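You operate a simulated robot arm through the tools that you are given. There is no shell and no other tool.

You run a simulated robot arm. Do the job below in one go: nothing can be reset, and whatever is moved stays where it is left.

Task
Scrub the grimy patch on the port locker lid with soapy water, then wipe off the soap film.
Fine: deck brush, dipped in the navy wash cup; then the grey cloth; put both back. Set down upright: deck brush. What is to be rubbed or washed off counts as gone when no trace of it is left.

The check looks at the end state, three seconds after you hand in, the way a careful person would. Anything else that was tipped, shoved, dropped, spilled or broken makes it a failure. A push-on lid holds only when it is set on centred and level and pressed home; a screw cap is set on level and turned clockwise until tight. Flat cloth is picked up by pressing the open fingertips on it (5 to 10 N) and closing them slowly along it; thin cloth reads only 2 to 8 mm in the jaws.

Robot
A 7-joint arm with a three-finger gripper, fixed in place. Base frame: the origin is on the floor under the middle of its stand, x ahead of it, y to its left, z up; the work surface is at about z = 442. Readings come in mm, degrees, newtons and seconds.
With the tool pointing down near the work surface it reaches from about 480 to 920 mm from the base axis. Its first joint turns from -166.0 to 166.0 degrees. Payload 2.69 kg.
Tool frame: the origin (TCP) lies between the finger pads and is the grasp point; the fingertips stand 29 mm ahead of it; z points along the fingers, y is the line along which they close. The gripper opens to 120 mm; its body begins 78 mm behind the TCP.
Orientation is that of the tool frame in the base frame, as [roll, pitch, yaw] about the fixed x, y, z axes, in that order (R = Rz(yaw) Ry(pitch) Rx(roll)). With the fingers straight down and closing along the base's y, the tool's x points along the base's -x, its y along +y and its z along -z.

Tools
- The arm moves only by the tool move_arm. Its arguments are lists of equal length, an entry for each row: "linear": the shift along the tool's x, y, z in units of 20 mm (1.0 is 20 mm), a list of three; "delta_rot": the turn, a rotation vector about the tool's x, y, z in units of 8 degrees (1.0 is 8 degrees), a list of three. In form: {"linear": [[dx, dy, dz], ...], "delta_rot": [[ax, ay, az], ...]}. A call has 1 to 20 rows; each row shifts and turns the commanded pose from where the row before left it, along the tool's axes as they then stand. "grip" is the gripper command, from -1 (shut) to 1 (fully open), values between in proportion, set as the call begins (left out, the last holds). A call with a number of a shift or a turn outside -1 to 1 is refused whole. A row lasts 0.2 s, in which the tool goes at most 50 mm and 8.6 degrees; a call with a longer step from one row to the next is refused whole, and so is a gripper value outside its range. A pose out of reach is approached as far as the arm can. The call stops where the force on the tool passes 40 N (or 10 N more than at its start, if that is more) or the arm is blocked; 0.2 s more then pass. Each finger travels about 40 mm/s and halts on what it meets, pressing with about 29 N; the grip force reading is that of the motor and also rises with nothing between the fingers. The clock runs only during rows and for 0.2 s after the last one: add rows that do not move to give the fingers time. It gives the time, the measured TCP pose, the force on the tool (base axes), the opening and the grip force at its end, in the units of the frame above (readings bear some noise), with the torque about the TCP (base axes, N m) and any sound that the robot's microphone picked up, and new pictures: "show" is both (left out), scene, wrist or none.
- Cameras (640 x 400 px; columns grow to the right, rows downward): "scene" is fixed at [410.7, -490.3, 1194.9]; the picture's right is [0.85, -0.53, 0.00], its down [-0.36, -0.59, -0.72] and it looks along [0.38, 0.61, -0.69] (base axes); focal length 339 px, centre (320, 200). "wrist" rides on the gripper at [63, 0, -104] in the tool frame; the picture's right is [0.00, 1.00, 0.00], its down [-0.83, 0.00, -0.56] and it looks along [-0.56, 0.00, 0.83] (tool axes); focal length 275 px, centre (320, 200). There is no depth. A picture from a camera that has moved, and an enlarged one, comes with that camera's place and axes in the base frame and with its lens. The place of the scene camera against the robot may be out by one fixed shift of up to 18 mm in any direction.
- lift_body(by): slides the trunk up (or, below 0, down) by that many mm; the arm rides with it, the base frame stays. It gives what a move gives, with no picture.
- enlarge(camera, box): a new picture of the part [left, top, right, bottom] of that camera's present view, enlarged. It takes no simulated time.
- sign_off(): hands the job in; it is judged then, once.

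Nothing tells you positions but the pictures and the camera data. Unless the task says otherwise, let go and move clear before handing in.

The tools are called after "Call:" as name(argument=value, ...) on one line, values as JSON. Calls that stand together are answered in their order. move_arm: Moves the arm, as the interface text tells. Its arguments: {"type":"object","properties":{"linear":{"type":"array","items":{"type":"array","items":{"type":"number"}}},"delta_rot":{"type":"array","items":{"type":"array","items":{"type":"number"}}},"grip":{"type":"number"},"show":{"type":"string","enum":["both","scene","wrist","none"]}},"required":["linear","delta_rot"]} The other tools are called the same way: lift_body (by) moves the trunk up or down; enlarge (camera, box) takes an enlarged picture of a part of a camera's view; sign_off () hands the job in.

At the start:

```text
t: 0.0
ee_pos: [677.9, -124.6, 828.1]
orientation: [-180.0, 0.0, 179.9]
wrist_force: [0.3, -0.4, 0.4]
ft_torque: [0.02, -0.02, -0.01]
opening: 119.9
finger_force: 0.0
trunk travel left (down, up): [-450.0, 163.0]
```

scene: 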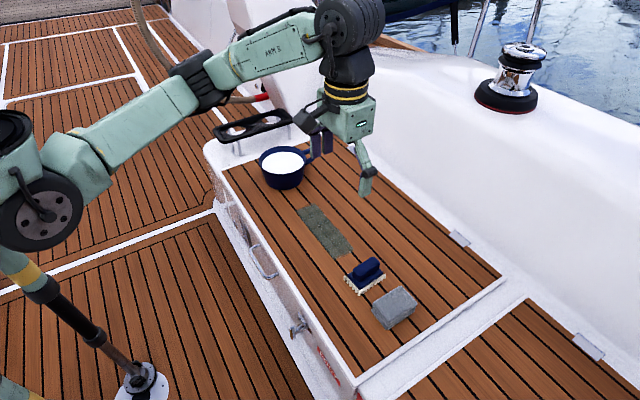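
wrist: 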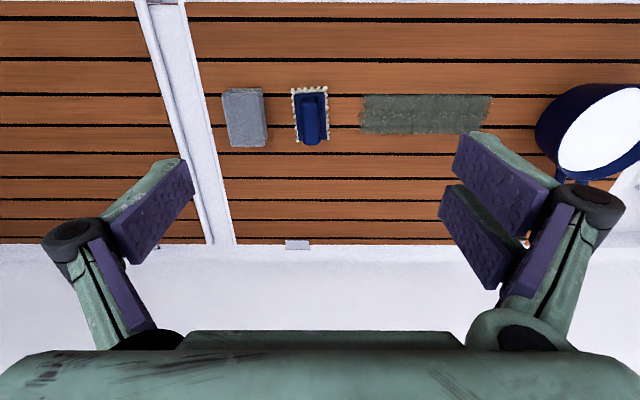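

I see the locker lid with a grimy patch, a navy wash cup beyond it, a blue deck brush and a grey folded cloth nearer the camera. I'll take enlarged views first to place them.

Call:
enlarge(camera="scene", box=[200, 100, 440, 350])

Call:
enlarge(camera="wrist", box=[200, 60, 640, 260])

Call:
enlarge(camera="scene", box=[320, 230, 440, 340])

```text
1.60 times, centred on (320, 225) of scene
camera zoom: at [410.7, -490.3, 1194.9], right [0.85, -0.53, 0.0], down [-0.36, -0.59, -0.72], along [0.38, 0.61, -0.69], focal length 543 px, centre (320, 160)
```

zoom: 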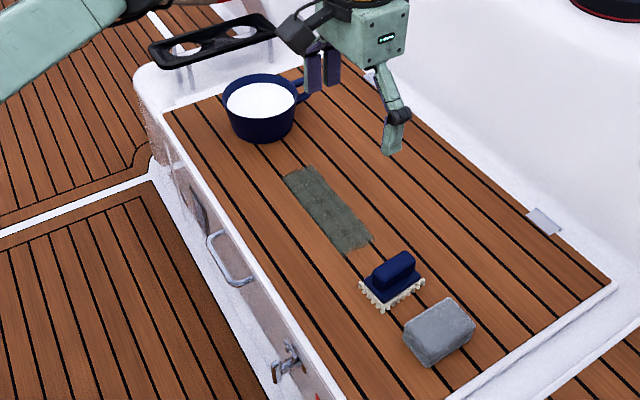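

```text
1.45 times, centred on (420, 160) of wrist
camera zoom: at [614.4, -125.0, 932.8], right [0.0, 1.0, 0.0], down [0.83, 0.0, 0.56], along [0.56, 0.0, -0.83], focal length 400 px, centre (174, 258)
```

zoom: 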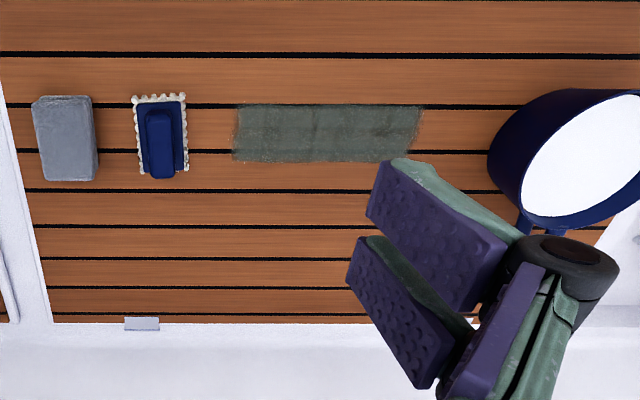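

```text
3.64 times, centred on (380, 285) of scene
camera zoom: at [410.7, -490.3, 1194.9], right [0.85, -0.53, 0.0], down [-0.36, -0.59, -0.72], along [0.38, 0.61, -0.69], focal length 1233 px, centre (102, -109)
```

zoom: 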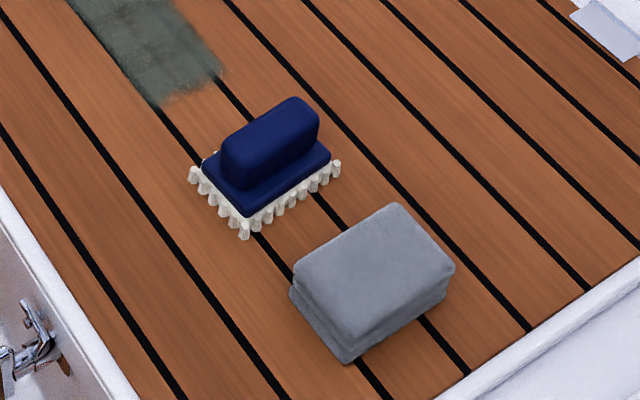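

The brush lies with its length along base x at about (766, -139), the patch spans about x 729–798, y -53 to 166, and the cup is near (753, 300). I'll move down over the brush for a closer view.

Call:
move_arm(linear=[[-0.345, -0.08, 1], [-0.345, -0.08, 1], [-0.345, -0.08, 1], [-0.345, -0.08, 1], [-0.345, -0.08, 1], [-0.345, -0.08, 1], [-0.345, -0.08, 1], [-0.345, -0.08, 1], [-0.345, -0.08, 1], [0, 0, 0]], delta_rot=[[0, 0, 0], [0, 0, 0], [0, 0, 0], [0, 0, 0], [0, 0, 0], [0, 0, 0], [0, 0, 0], [0, 0, 0], [0, 0, 0], [0, 0, 0]], grip=1)

```text
t: 2.2
ee_pos: [739.1, -137.8, 648.2]
orientation: [180.0, 0.0, 179.9]
wrist_force: [-0.2, 0.0, -1.1]
ft_torque: [0.03, 0.0, 0.01]
opening: 120.0
finger_force: 0.1
trunk travel left (down, up): [-450.0, 163.0]
camera wrist: at [675.7, -137.9, 752.2], right [0.0, 1.0, 0.0], down [0.83, 0.0, 0.56], along [0.56, 0.0, -0.83], focal length 275 px, centre (320, 200)
```

scene: 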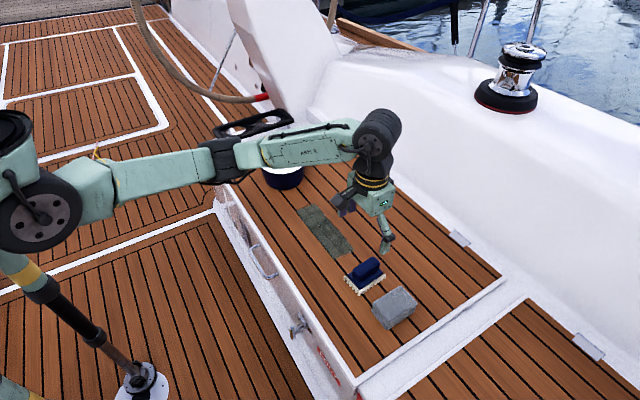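
wrist: 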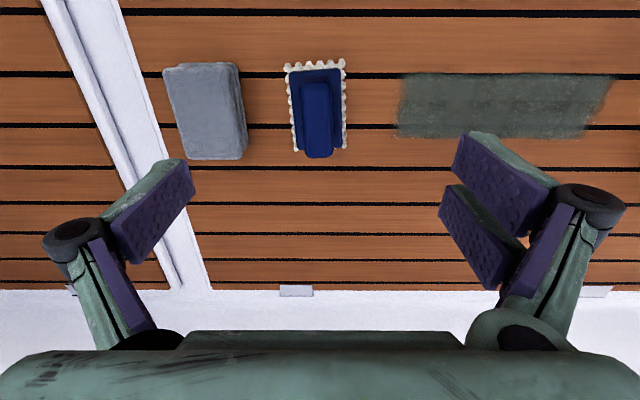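

Call:
enlarge(camera="wrist", box=[240, 40, 400, 180])

Call:
enlarge(camera="scene", box=[330, 240, 400, 310])

```text
2.86 times, centred on (320, 110) of wrist
camera zoom: at [675.7, -137.9, 752.2], right [0.0, 1.0, 0.0], down [0.83, 0.0, 0.56], along [0.56, 0.0, -0.83], focal length 786 px, centre (320, 457)
```

zoom: 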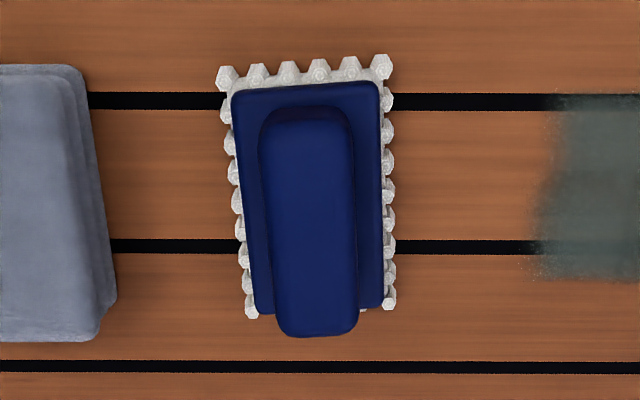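

```text
5.71 times, centred on (365, 275) of scene
camera zoom: at [410.7, -490.3, 1194.9], right [0.85, -0.53, 0.0], down [-0.36, -0.59, -0.72], along [0.38, 0.61, -0.69], focal length 1938 px, centre (63, -229)
```

zoom: 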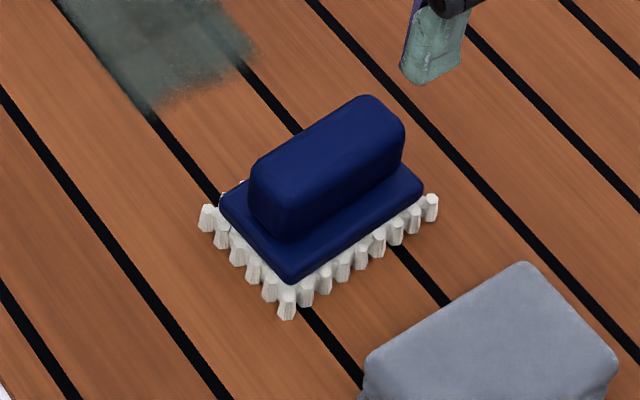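

The brush centre is near (762, -140.5), turned about +3° from base x, handle about 28 mm wide and top near z≈497. Before grabbing it I'll look over the wash cup to place its rim and water level.

Call:
move_arm(linear=[[0.1, 1, -0.2], [0.1, 1, -0.2], [0.1, 1, -0.2], [0.1, 1, -0.2], [0.1, 1, -0.2], [0.1, 1, -0.2], [0.1, 1, -0.2], [0.1, 1, -0.2], [0.1, 1, -0.2], [0.1, 1, -0.2], [0.1, 1, -0.2], [0.1, 1, -0.2], [0.1, 1, -0.2], [0.1, 1, -0.2], [0.1, 1, -0.2], [0.1, 1, -0.2], [0.1, 1, -0.2], [0.1, 1, -0.2], [0.1, 1, -0.2], [0, 0, 0]], delta_rot=[[0, 0, 0], [0, 0, 0], [0, 0, 0], [0, 0, 0], [0, 0, 0], [0, 0, 0], [0, 0, 0], [0, 0, 0], [0, 0, 0], [0, 0, 0], [0, 0, 0], [0, 0, 0], [0, 0, 0], [0, 0, 0], [0, 0, 0], [0, 0, 0], [0, 0, 0], [0, 0, 0], [0, 0, 0], [0, 0, 0]])

```text
t: 6.4
ee_pos: [702.7, 242.4, 724.0]
orientation: [-180.0, 0.0, 179.9]
wrist_force: [0.5, 0.6, 0.2]
ft_torque: [0.01, 0.01, 0.01]
opening: 120.1
finger_force: 0.0
trunk travel left (down, up): [-450.0, 163.0]
camera wrist: at [639.5, 242.2, 828.6], right [0.0, 1.0, 0.0], down [0.83, 0.0, 0.56], along [0.56, 0.0, -0.83], focal length 275 px, centre (320, 200)
```

scene: 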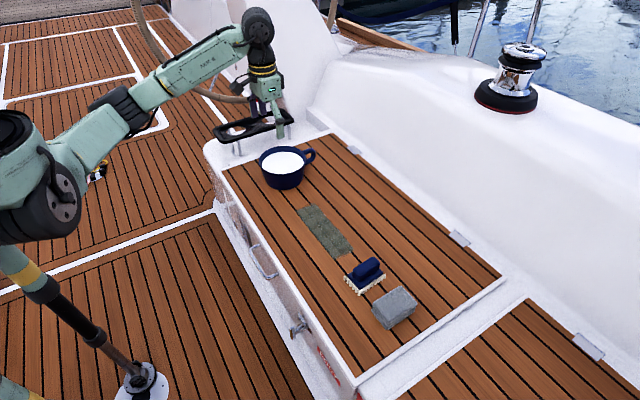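
wrist: 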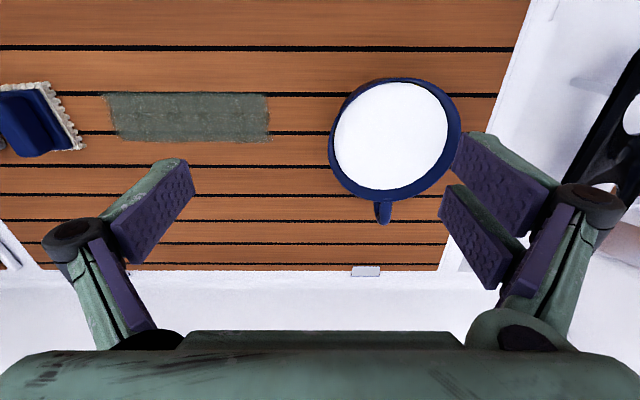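

Call:
enlarge(camera="wrist", box=[310, 60, 490, 230])

Call:
enlarge(camera="scene", box=[240, 120, 340, 210])

Call:
enlarge(camera="wrist", box=[80, 70, 290, 160])

```text
2.35 times, centred on (400, 145) of wrist
camera zoom: at [639.5, 242.2, 828.6], right [0.0, 1.0, 0.0], down [0.83, 0.0, 0.56], along [0.56, 0.0, -0.83], focal length 648 px, centre (132, 329)
```

zoom: 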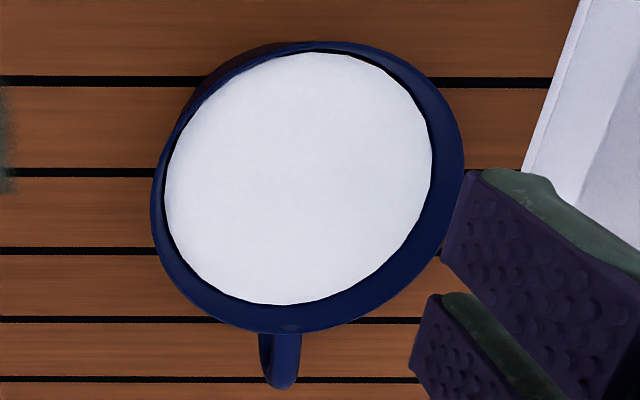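

```text
4.44 times, centred on (290, 165) of scene
camera zoom: at [410.7, -490.3, 1194.9], right [0.85, -0.53, 0.0], down [-0.36, -0.59, -0.72], along [0.38, 0.61, -0.69], focal length 1507 px, centre (453, 356)
```

zoom: 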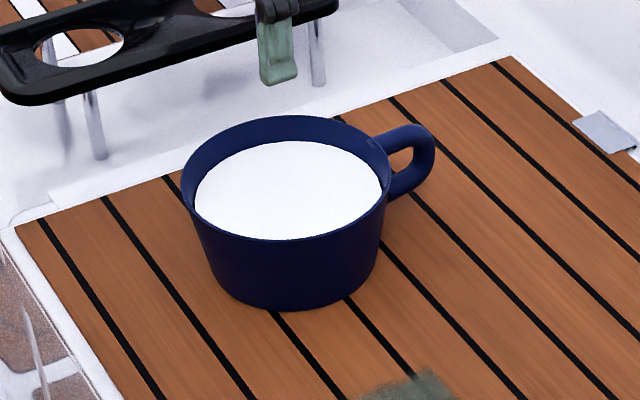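

```text
3.05 times, centred on (185, 115) of wrist
camera zoom: at [639.5, 242.2, 828.6], right [0.0, 1.0, 0.0], down [0.83, 0.0, 0.56], along [0.56, 0.0, -0.83], focal length 839 px, centre (731, 459)
```

zoom: 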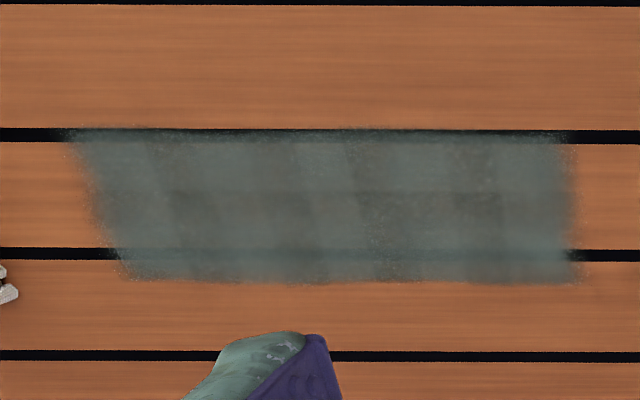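

The cup's rim is centred near (763, 330), rim z≈517, water about 20 mm below it; the patch spans x 727–796, y -49 to 169. Now I move to a pre-grasp pose over the brush, turned 3° and with the fingers partly closed so they stay clear of the cloth.

Call:
move_arm(linear=[[-0.15, -1, 0.32], [-0.15, -1, 0.32], [-0.15, -1, 0.32], [-0.15, -1, 0.32], [-0.15, -1, 0.32], [-0.15, -1, 0.32], [-0.15, -1, 0.32], [-0.15, -1, 0.32], [-0.15, -1, 0.32], [-0.15, -1, 0.32], [-0.15, -1, 0.32], [-0.15, -1, 0.32], [-0.15, -1, 0.32], [-0.15, -1, 0.32], [-0.15, -1, 0.32], [-0.15, -1, 0.32], [-0.15, -1, 0.32], [-0.15, -1, 0.32], [-0.165, -1.0, 0.32], [0, -0.14, 0]], delta_rot=[[0, 0, 0], [0, 0, 0], [0, 0, 0], [0, 0, 0], [0, 0, 0], [0, 0, 0], [0, 0, 0], [0, 0, 0], [0, 0, 0], [0, 0, 0], [0, 0, 0], [0, 0, 0], [0, 0, 0], [0, 0, 0], [0, 0, 0], [0, 0, 0], [0, 0, 0], [0, 0, 0], [0, 0, 0], [0, 0, -0.375]], grip=0.333)

```text
t: 10.6
ee_pos: [759.2, -140.9, 602.3]
orientation: [-179.9, 0.0, -177.0]
wrist_force: [-0.2, -0.6, -0.8]
ft_torque: [-0.03, 0.03, 0.06]
opening: 80.1
finger_force: 0.0
trunk travel left (down, up): [-450.0, 163.0]
camera wrist: at [696.1, -146.0, 707.4], right [-0.06, 1.0, 0.0], down [0.83, 0.05, 0.56], along [0.56, 0.03, -0.83], focal length 275 px, centre (320, 200)
```

scene: 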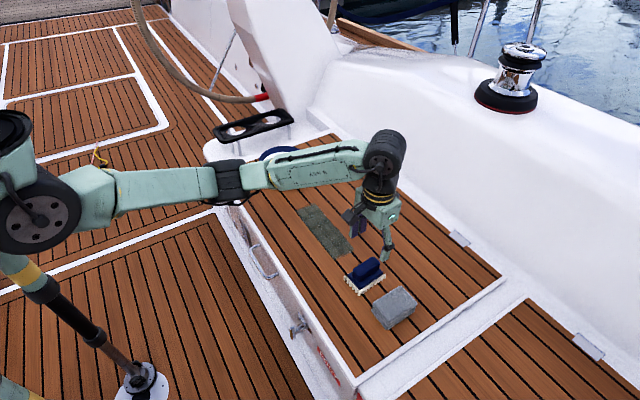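
wrist: 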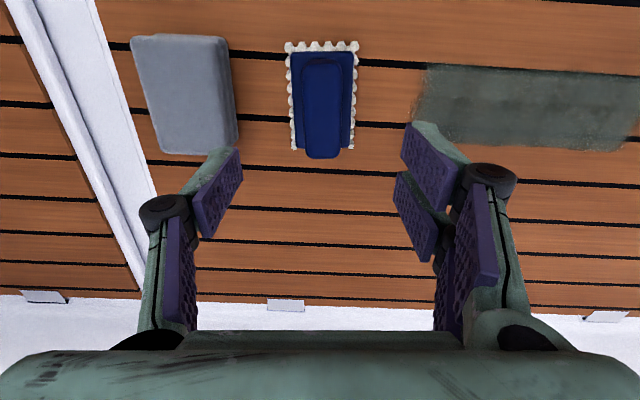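

The brush is centred between the fingers and aligned. I descend to just above the plate and check clearance.

Call:
move_arm(linear=[[0, 0, 0.9], [0, 0, 0.9], [0, 0, 0.9], [0, 0, 0.9], [0, 0, 0.8], [0, 0, 0]], delta_rot=[[0, 0, 0], [0, 0, 0], [0, 0, 0], [0, 0, 0], [0, 0, 0], [0, 0, 0]])

```text
t: 12.0
ee_pos: [759.0, -142.9, 514.3]
orientation: [-180.0, 0.0, -177.1]
wrist_force: [-1.1, -0.4, -0.9]
ft_torque: [0.02, -0.03, -0.01]
opening: 80.2
finger_force: 0.0
trunk travel left (down, up): [-450.0, 163.0]
camera wrist: at [696.0, -147.1, 618.8], right [-0.06, 1.0, 0.0], down [0.83, 0.05, 0.56], along [0.55, 0.03, -0.83], focal length 275 px, centre (320, 200)
```

scene: 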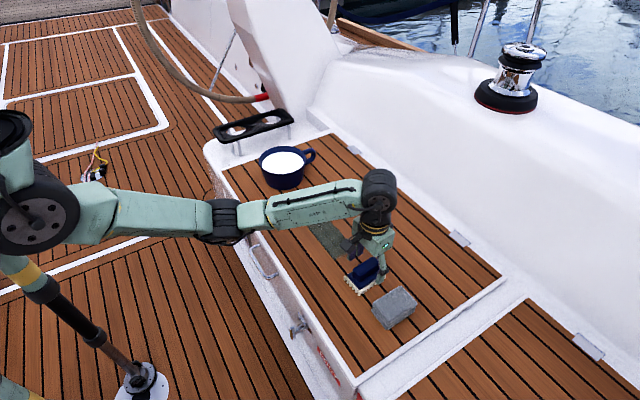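
wrist: 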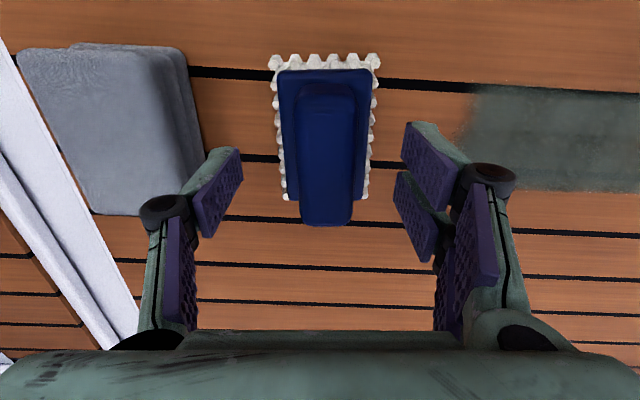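

The handle sits about 2 mm to the +y side of the fingers' centre. I shift that over, ease down in small steps and watch the force.

Call:
move_arm(linear=[[0, 0.11, 0], [0, 0, 0.2], [0, 0, 0.2], [0, 0, 0.15], [0, 0, 0]], delta_rot=[[0, 0, 0], [0, 0, 0], [0, 0, 0], [0, 0, 0], [0, 0, 0]])

Call:
enlarge(camera="scene", box=[330, 220, 410, 310])

```text
t: 13.2
ee_pos: [759.0, -140.6, 502.9]
orientation: [180.0, 0.0, -177.2]
wrist_force: [-0.1, 0.0, -0.2]
ft_torque: [0.0, -0.02, 0.0]
opening: 79.6
finger_force: 0.1
trunk travel left (down, up): [-450.0, 163.0]
camera wrist: at [695.9, -144.1, 608.4], right [-0.06, 1.0, 0.0], down [0.83, 0.05, 0.56], along [0.55, 0.03, -0.83], focal length 275 px, centre (320, 200)
```

scene: 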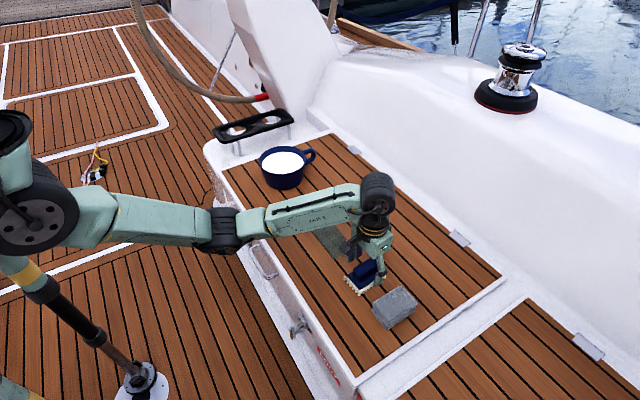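
wrist: 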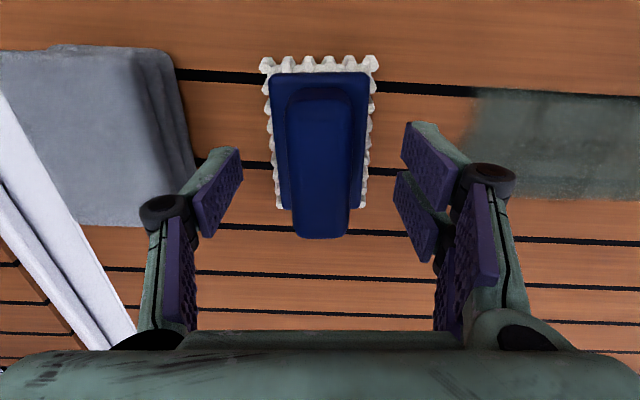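

```text
4.44 times, centred on (370, 265) of scene
camera zoom: at [410.7, -490.3, 1194.9], right [0.85, -0.53, 0.0], down [-0.36, -0.59, -0.72], along [0.38, 0.61, -0.69], focal length 1507 px, centre (98, -89)
```

zoom: 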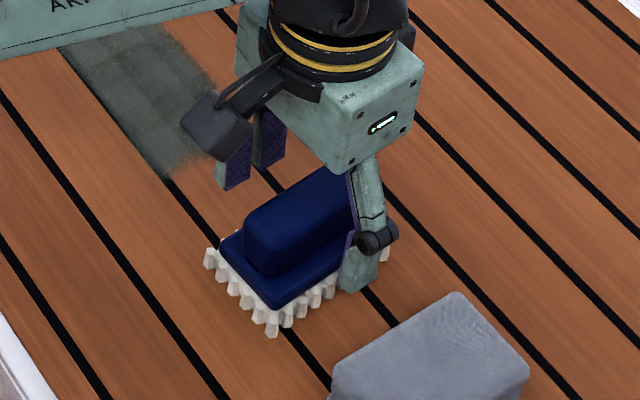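

The fingertips are level with the lower handle, just above the plate by my estimate. I close part way to check they clear the plate before gripping the handle.

Call:
move_arm(linear=[[0, 0, 0], [0, 0, 0], [0, 0, 0], [0, 0, 0]], delta_rot=[[0, 0, 0], [0, 0, 0], [0, 0, 0], [0, 0, 0]], grip=-0.3)

Call:
enlarge(camera="scene", box=[330, 220, 410, 310])

```text
t: 14.2
ee_pos: [759.1, -140.1, 504.0]
orientation: [180.0, 0.0, -177.1]
wrist_force: [-0.4, -0.4, -0.2]
ft_torque: [0.01, 0.0, 0.0]
opening: 42.1
finger_force: 0.1
trunk travel left (down, up): [-450.0, 163.0]
camera wrist: at [695.9, -144.1, 608.5], right [-0.06, 1.0, 0.0], down [0.83, 0.05, 0.56], along [0.55, 0.03, -0.83], focal length 275 px, centre (320, 200)
```

scene: 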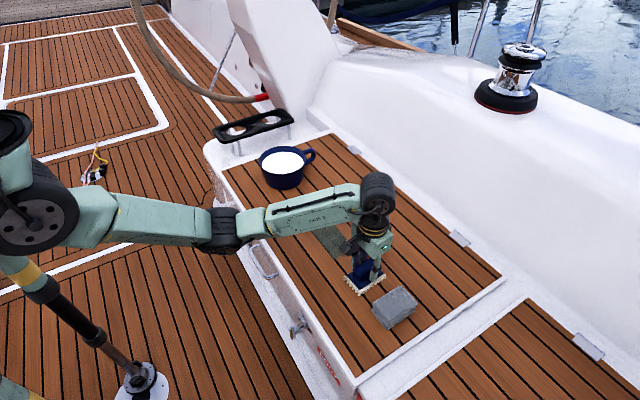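
wrist: 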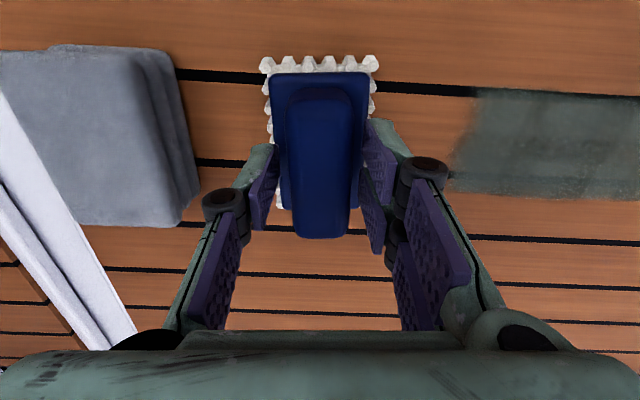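

```text
4.44 times, centred on (370, 265) of scene
camera zoom: at [410.7, -490.3, 1194.9], right [0.85, -0.53, 0.0], down [-0.36, -0.59, -0.72], along [0.38, 0.61, -0.69], focal length 1507 px, centre (98, -89)
```

zoom: 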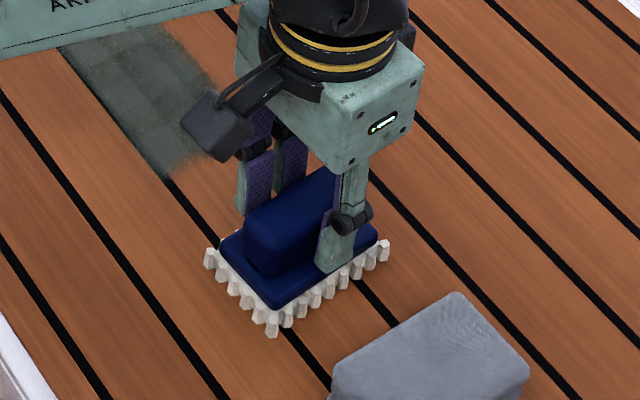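

The fingers pass above the plate. Closing onto the handle now.

Call:
move_arm(linear=[[0, 0, 0], [0, 0, 0], [0, 0, 0], [0, 0, 0], [0, 0, 0]], delta_rot=[[0, 0, 0], [0, 0, 0], [0, 0, 0], [0, 0, 0], [0, 0, 0]], grip=-1)

Call:
enlarge(camera="scene", box=[330, 220, 410, 310])

```text
t: 15.4
ee_pos: [758.5, -139.3, 503.7]
orientation: [-180.0, 0.0, -177.1]
wrist_force: [-0.1, 0.2, 0.3]
ft_torque: [-0.02, 0.0, 0.0]
opening: 29.3
finger_force: 28.5
trunk travel left (down, up): [-450.0, 163.0]
camera wrist: at [695.9, -144.1, 608.5], right [-0.06, 1.0, 0.0], down [0.83, 0.05, 0.56], along [0.56, 0.03, -0.83], focal length 275 px, centre (320, 200)
```

scene: 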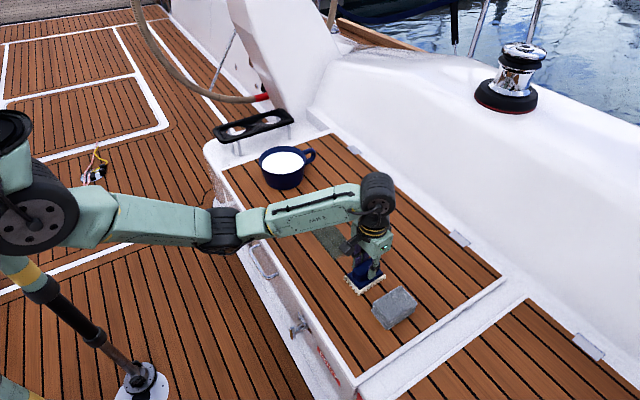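
wrist: 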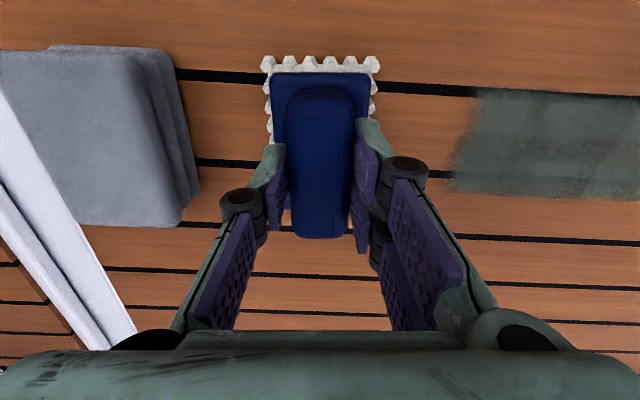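

```text
4.44 times, centred on (370, 265) of scene
camera zoom: at [410.7, -490.3, 1194.9], right [0.85, -0.53, 0.0], down [-0.36, -0.59, -0.72], along [0.38, 0.61, -0.69], focal length 1507 px, centre (98, -89)
```

zoom: 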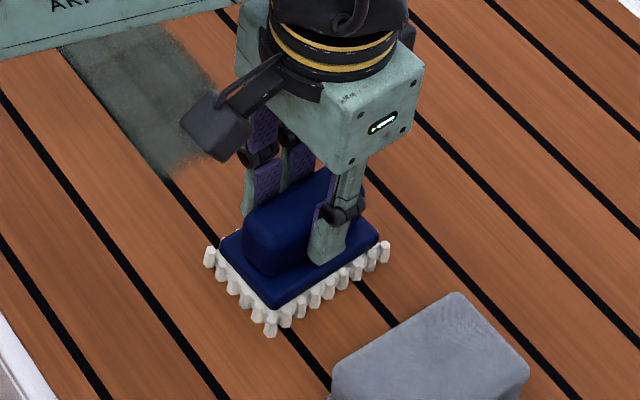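

The handle is held firmly at 29 mm opening. I note the brush's home as TCP (759, -140.3, 503.5), yaw -177.1; now I lift, square it to the base axes and travel toward the cup.

Call:
move_arm(linear=[[0, 0, -0.3], [0, 0, -0.7], [0, 0, -1], [0, 0, -1], [0, 0, -1], [0, 0, -1], [0, 0, -1], [0, 0, -0.8], [0, 0, 0], [0, 0, 0]], delta_rot=[[0, 0, 0], [0, 0, 0], [0, 0, 0], [0, 0, 0], [0, 0, 0], [0, 0, 0], [0, 0, 0], [0, 0, 0], [0, 0, 0.3625], [0, 0, 0]])

```text
t: 17.6
ee_pos: [758.9, -140.8, 640.3]
orientation: [-180.0, 0.0, -180.0]
wrist_force: [0.3, -0.2, -0.7]
ft_torque: [0.02, 0.01, 0.04]
opening: 29.4
finger_force: 29.2
trunk travel left (down, up): [-450.0, 163.0]
camera wrist: at [696.3, -140.9, 744.4], right [0.0, 1.0, 0.0], down [0.83, 0.0, 0.56], along [0.56, 0.0, -0.83], focal length 275 px, centre (320, 200)
```

scene: 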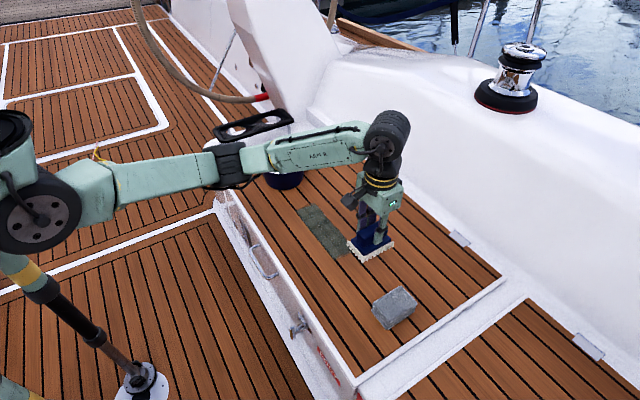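
wrist: 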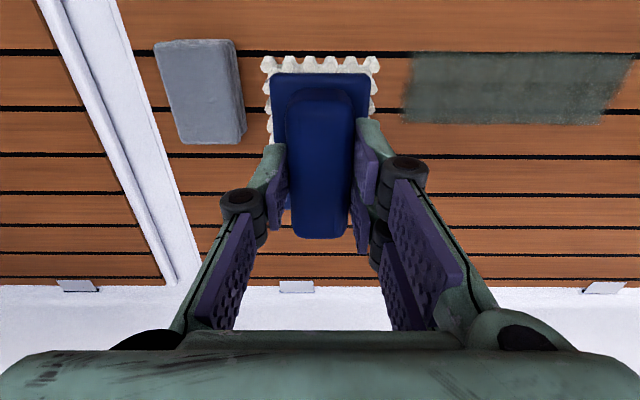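

The brush is up and squared, with the deck clear under it. Moving along +y toward the cup.

Call:
move_arm(linear=[[0, 1, 0], [0, 1, 0], [0, 1, 0], [0, 1, 0], [0, 1, 0], [0, 1, 0], [0, 1, 0], [0, 1, 0], [0, 1, 0], [0, 1, 0], [0, 1, 0], [0, 1, 0], [0, 1, 0], [0, 1, 0], [0, 1, 0], [0, 1, 0], [0, 1, 0], [0, 1, 0], [0, 1, 0], [0, 0, 0]], delta_rot=[[0, 0, 0], [0, 0, 0], [0, 0, 0], [0, 0, 0], [0, 0, 0], [0, 0, 0], [0, 0, 0], [0, 0, 0], [0, 0, 0], [0, 0, 0], [0, 0, 0], [0, 0, 0], [0, 0, 0], [0, 0, 0], [0, 0, 0], [0, 0, 0], [0, 0, 0], [0, 0, 0], [0, 0, 0], [0, 0, 0]])

```text
t: 21.8
ee_pos: [760.1, 239.3, 639.2]
orientation: [-179.9, 0.1, -180.0]
wrist_force: [-0.5, 0.6, -0.5]
ft_torque: [0.0, -0.01, -0.03]
opening: 29.1
finger_force: 28.7
trunk travel left (down, up): [-450.0, 163.0]
camera wrist: at [697.3, 239.3, 744.0], right [-0.01, 1.0, 0.0], down [0.83, 0.0, 0.56], along [0.56, 0.0, -0.83], focal length 275 px, centre (320, 200)
```

scene: 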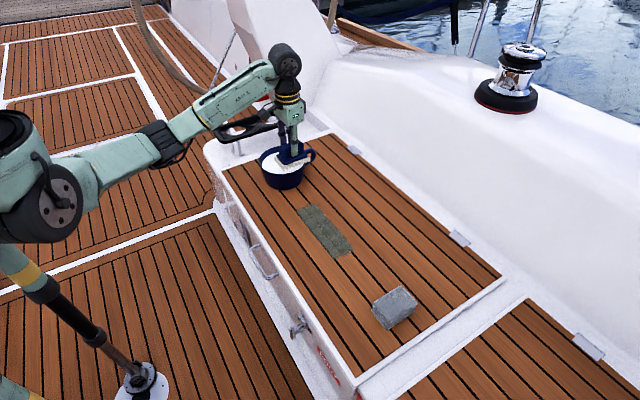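
wrist: 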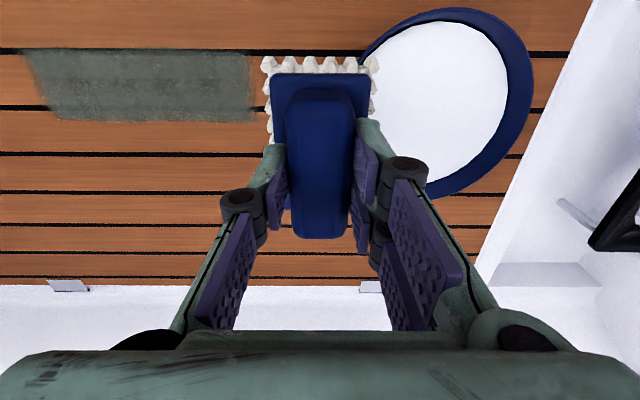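

From two views the cup centre is near (772, 329) with rim z≈512–517. I centre the brush over it.

Call:
move_arm(linear=[[-0.1, 0.9, 0], [-0.1, 0.9, 0], [-0.1, 0.9, 0], [-0.1, 0.9, 0], [-0.05, 0.9, 0], [0, 0, 0]], delta_rot=[[0, 0, 0], [0, 0, 0], [0, 0, 0], [0, 0, 0], [0, 0, 0], [0, 0, 0]])

Call:
enlarge(camera="scene", box=[230, 90, 350, 210])

```text
t: 23.2
ee_pos: [767.1, 329.9, 637.7]
orientation: [-179.8, 0.0, -180.0]
wrist_force: [0.9, 0.7, -0.5]
ft_torque: [0.01, 0.02, -0.03]
opening: 29.1
finger_force: 29.1
trunk travel left (down, up): [-450.0, 163.0]
camera wrist: at [704.8, 329.9, 743.1], right [0.0, 1.0, 0.0], down [0.83, 0.0, 0.56], along [0.56, 0.0, -0.83], focal length 275 px, centre (320, 200)
```

scene: 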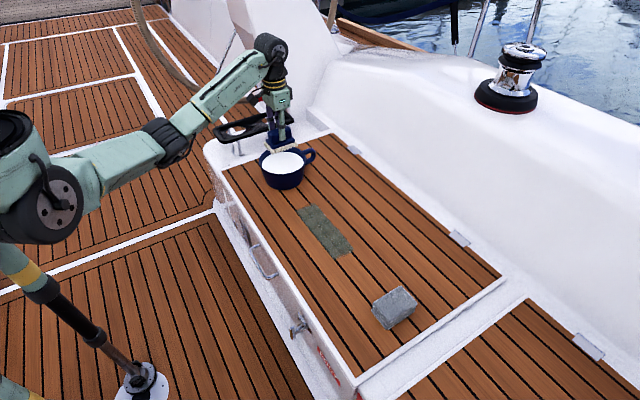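
wrist: 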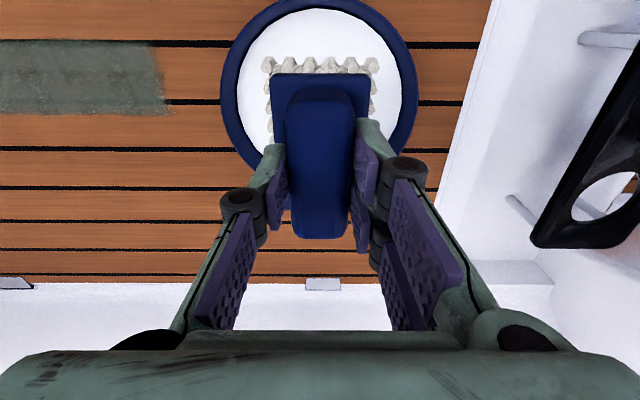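

```text
3.33 times, centred on (290, 150) of scene
camera zoom: at [410.7, -490.3, 1194.9], right [0.85, -0.53, 0.0], down [-0.36, -0.59, -0.72], along [0.38, 0.61, -0.69], focal length 1131 px, centre (420, 367)
```

zoom: 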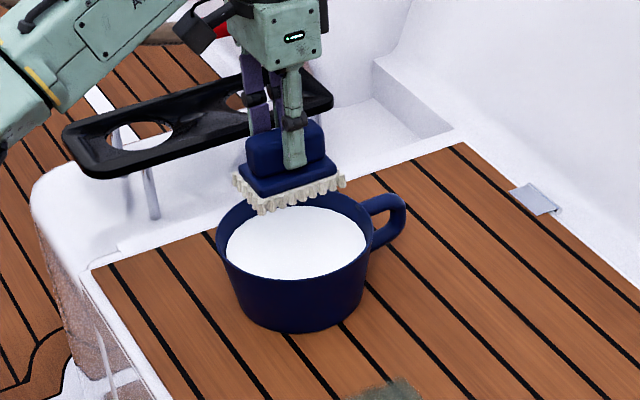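

The brush is centred over the cup. I lower it so the bristles go about 15 mm into the soapy water.

Call:
move_arm(linear=[[-0.05, 0, 0.8], [0, 0, 0.8], [0, 0, 0.8], [0, 0, 0.8], [0, 0, 0.5], [0, 0, 0.4], [0, 0, 0.3], [0, 0, 0.2], [0, 0, 0], [0, 0, 0]], delta_rot=[[0, 0, 0], [0, 0, 0], [0, 0, 0], [0, 0, 0], [0, 0, 0], [0, 0, 0], [0, 0, 0], [0, 0, 0], [0, 0, 0], [0, 0, 0]])

Call:
enlarge(camera="scene", box=[230, 90, 350, 210])

```text
t: 25.4
ee_pos: [767.9, 329.9, 549.3]
orientation: [-180.0, 0.0, -179.9]
wrist_force: [0.1, -0.8, -0.2]
ft_torque: [-0.01, -0.02, 0.01]
opening: 29.2
finger_force: 29.2
trunk travel left (down, up): [-450.0, 163.0]
camera wrist: at [705.8, 329.4, 652.6], right [-0.01, 1.0, 0.0], down [0.83, 0.0, 0.56], along [0.56, 0.0, -0.83], focal length 275 px, centre (320, 200)
```

scene: 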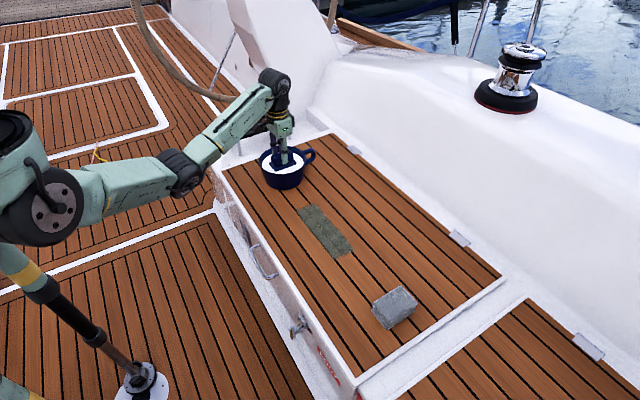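
wrist: 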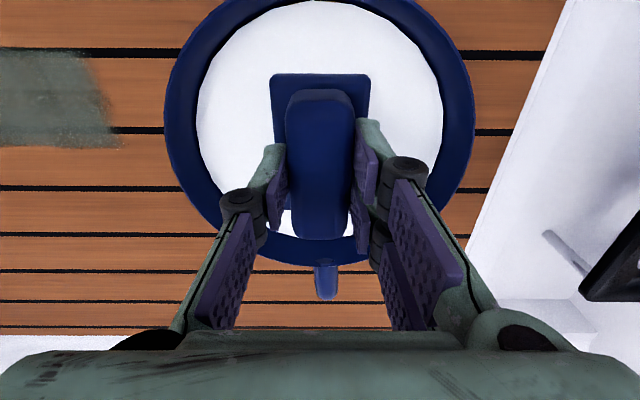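

```text
3.33 times, centred on (290, 150) of scene
camera zoom: at [410.7, -490.3, 1194.9], right [0.85, -0.53, 0.0], down [-0.36, -0.59, -0.72], along [0.38, 0.61, -0.69], focal length 1131 px, centre (420, 367)
```

zoom: 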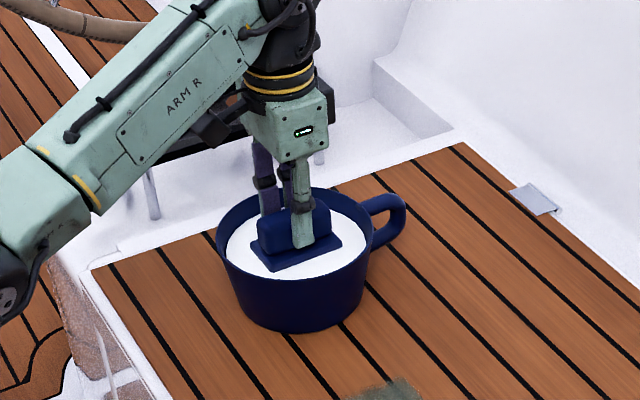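

The bristles are immersed up to the plate and no overflow is visible. I hold briefly, then raise the brush slowly and let it drain over the cup.

Call:
move_arm(linear=[[0, 0, 0], [0, 0, 0], [0, 0, 0], [0, 0, 0], [0, 0, 0], [0, 0, -0.2], [0, 0, -0.3], [0, 0, -0.4], [0, 0, -0.5], [0, 0, -0.4], [0, 0, 0], [0, 0, 0], [0, 0, 0], [0, 0, 0], [0, 0, 0], [0, 0, 0], [0, 0, 0], [0, 0, 0], [0, 0, 0], [0, 0, 0]], delta_rot=[[0, 0, 0], [0, 0, 0], [0, 0, 0], [0, 0, 0], [0, 0, 0], [0, 0, 0], [0, 0, 0], [0, 0, 0], [0, 0, 0], [0, 0, 0], [0, 0, 0], [0, 0, 0], [0, 0, 0], [0, 0, 0], [0, 0, 0], [0, 0, 0], [0, 0, 0], [0, 0, 0], [0, 0, 0], [0, 0, 0]])

Call:
enlarge(camera="scene", box=[230, 90, 350, 210])

```text
t: 29.6
ee_pos: [768.2, 328.5, 582.6]
orientation: [-179.9, 0.0, 179.9]
wrist_force: [0.1, -0.5, -1.1]
ft_torque: [-0.01, 0.0, 0.0]
opening: 29.3
finger_force: 29.2
trunk travel left (down, up): [-450.0, 163.0]
camera wrist: at [705.1, 329.0, 687.4], right [0.0, 1.0, 0.0], down [0.83, 0.0, 0.56], along [0.56, 0.0, -0.83], focal length 275 px, centre (320, 200)
```

scene: 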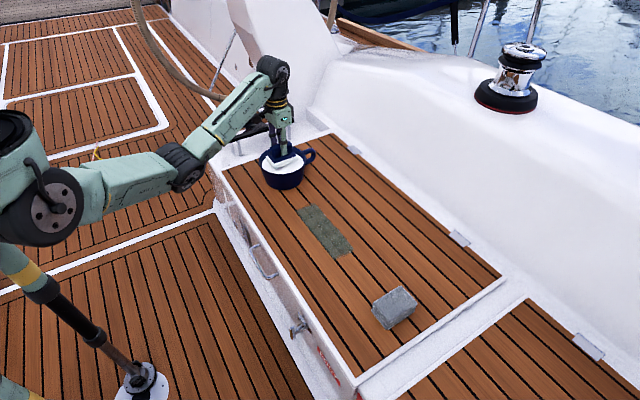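
wrist: 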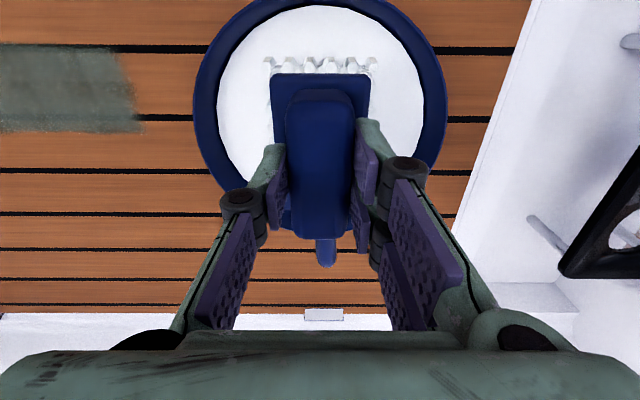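

```text
3.33 times, centred on (290, 150) of scene
camera zoom: at [410.7, -490.3, 1194.9], right [0.85, -0.53, 0.0], down [-0.36, -0.59, -0.72], along [0.38, 0.61, -0.69], focal length 1131 px, centre (420, 367)
```

zoom: 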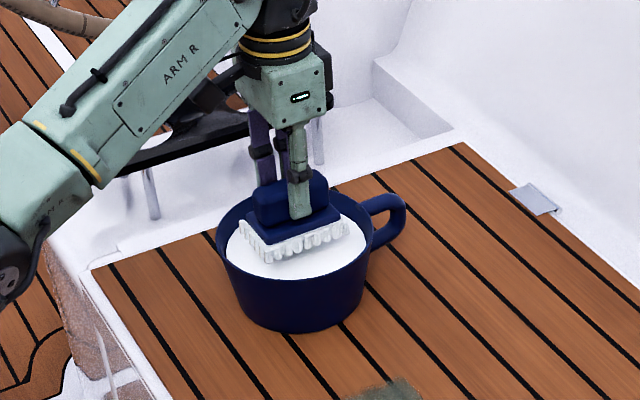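

The bristles are soaked with suds and nothing dripped outside. I raise it clear of the rim and carry it to the +y end of the patch, stopping just above the deck.

Call:
move_arm(linear=[[0, 0, -0.75], [0, 0, -0.75], [0.05, -0.85, 0], [0.05, -0.9, 0], [0.05, -0.9, 0], [0.05, -0.9, 0], [0.05, -0.9, 0], [0.05, -0.9, 0], [0.05, -0.9, 0], [0.05, -0.9, 0], [0.05, -0.9, 0], [0.05, -0.65, 0], [0, 0, 0.8], [0, 0, 0.8], [0, 0, 0.8], [0, 0, 0.8], [0, 0, 0.8], [0, 0, 0.6], [0, 0, 0]], delta_rot=[[0, 0, 0], [0, 0, 0], [0, 0, 0], [0, 0, 0], [0, 0, 0], [0, 0, 0], [0, 0, 0], [0, 0, 0], [0, 0, 0], [0, 0, 0], [0, 0, 0], [0, 0, 0], [0, 0, 0], [0, 0, 0], [0, 0, 0], [0, 0, 0], [0, 0, 0], [0, 0, 0], [0, 0, 0]])

Call:
enlarge(camera="scene", box=[260, 150, 400, 280])

```text
t: 33.6
ee_pos: [758.5, 155.8, 521.9]
orientation: [-179.9, 0.0, -180.0]
wrist_force: [0.6, 0.2, 0.5]
ft_torque: [-0.02, -0.02, 0.01]
opening: 29.4
finger_force: 29.3
trunk travel left (down, up): [-450.0, 163.0]
camera wrist: at [695.5, 155.8, 625.8], right [-0.01, 1.0, 0.0], down [0.83, 0.0, 0.56], along [0.56, 0.0, -0.83], focal length 275 px, centre (320, 200)
```

scene: 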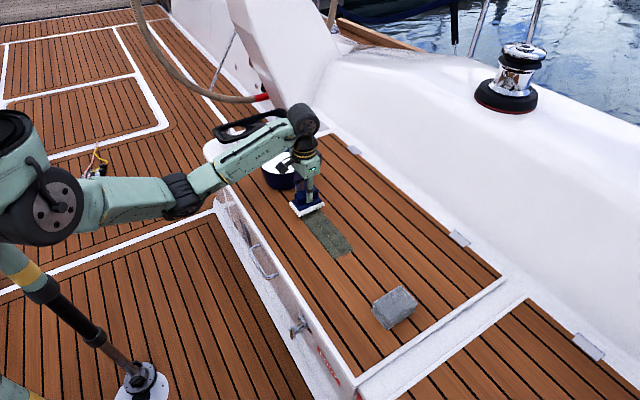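
wrist: 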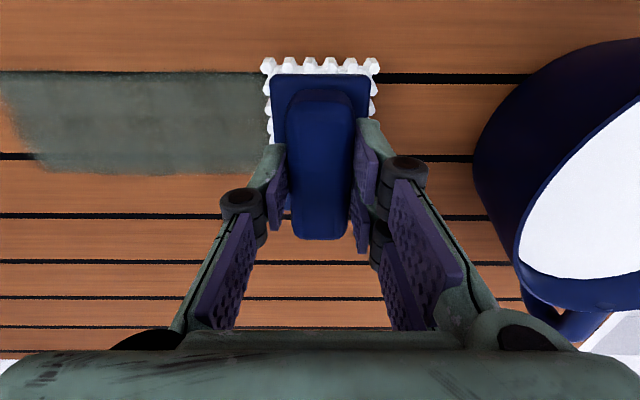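

```text
3.08 times, centred on (330, 215) of scene
camera zoom: at [410.7, -490.3, 1194.9], right [0.85, -0.53, 0.0], down [-0.36, -0.59, -0.72], along [0.38, 0.61, -0.69], focal length 1044 px, centre (289, 154)
```

zoom: 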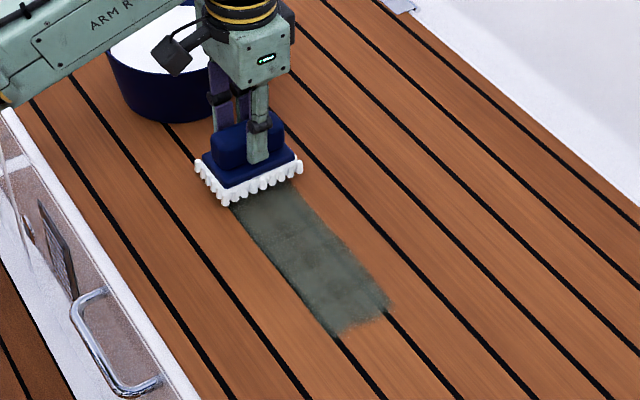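

The brush hovers about 18 mm above the +y end of the patch. I lower it slowly until the force shows light contact.

Call:
move_arm(linear=[[0, 0, 0.4], [0, 0, 0.3], [0, 0, 0.2], [0, 0, 0.1], [0, 0, 0]], delta_rot=[[0, 0, 0], [0, 0, 0], [0, 0, 0], [0, 0, 0], [0, 0, 0]], show="none")

```text
t: 34.8
ee_pos: [757.7, 156.7, 504.2]
orientation: [180.0, 0.0, -180.0]
wrist_force: [-7.5, 0.0, 13.3]
ft_torque: [-0.02, 0.6, -0.01]
opening: 29.3
finger_force: 28.7
trunk travel left (down, up): [-450.0, 163.0]
```

Contact at about 13 N. I start with one stroke along -y over the whole patch.

Call:
move_arm(linear=[[0, -0.6, 0], [0, -0.7, 0], [0, -0.7, 0], [0, -0.7, 0], [0, -0.7, 0], [0, -0.7, 0], [0, -0.7, 0], [0, -0.7, 0], [0, -0.7, 0], [0, -0.7, 0], [0, -0.7, 0], [0, -0.7, 0], [0, -0.7, 0], [0, -0.7, 0], [0, 0, 0]], delta_rot=[[0, 0, 0], [0, 0, 0], [0, 0, 0], [0, 0, 0], [0, 0, 0], [0, 0, 0], [0, 0, 0], [0, 0, 0], [0, 0, 0], [0, 0, 0], [0, 0, 0], [0, 0, 0], [0, 0, 0], [0, 0, 0], [0, 0, 0]])

Call:
enlarge(camera="scene", box=[260, 150, 400, 280])

```text
t: 38.0
ee_pos: [759.3, -38.0, 502.6]
orientation: [-179.9, 0.1, -180.0]
wrist_force: [-1.8, 15.7, 24.4]
ft_torque: [0.54, 0.05, 0.05]
opening: 29.4
finger_force: 29.2
trunk travel left (down, up): [-450.0, 163.0]
camera wrist: at [695.1, -38.1, 607.7], right [-0.01, 1.0, 0.0], down [0.83, 0.01, 0.56], along [0.56, 0.0, -0.83], focal length 275 px, centre (320, 200)
```

scene: 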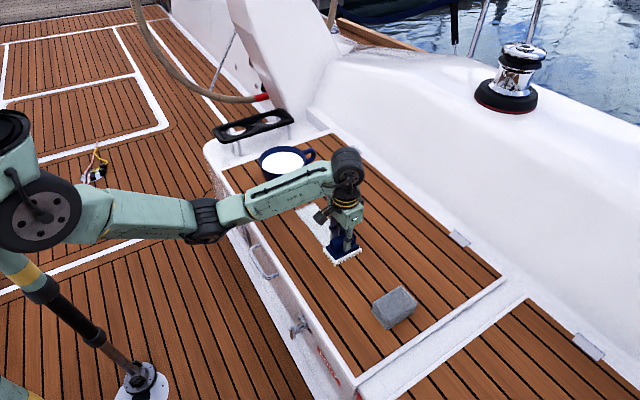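
wrist: 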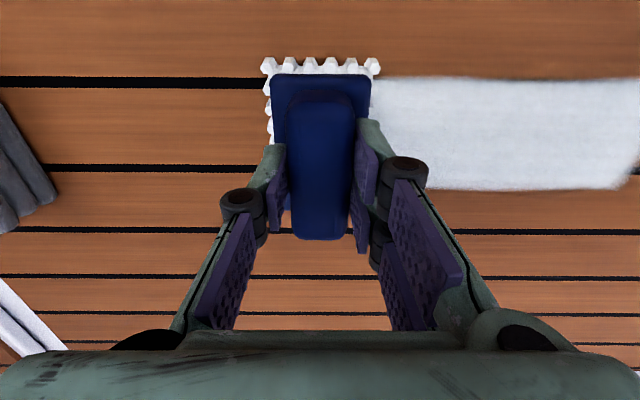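

```text
3.08 times, centred on (330, 215) of scene
camera zoom: at [410.7, -490.3, 1194.9], right [0.85, -0.53, 0.0], down [-0.36, -0.59, -0.72], along [0.38, 0.61, -0.69], focal length 1044 px, centre (289, 154)
```

zoom: 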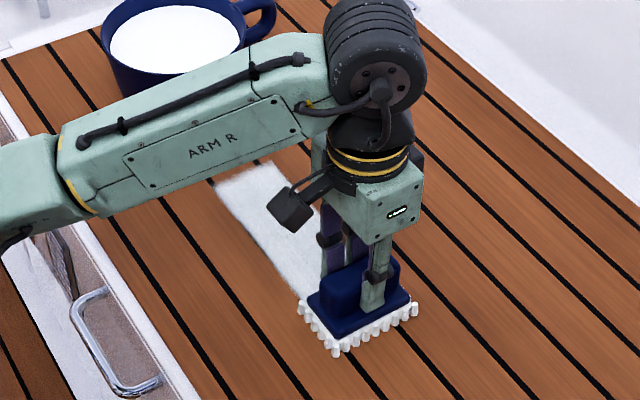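

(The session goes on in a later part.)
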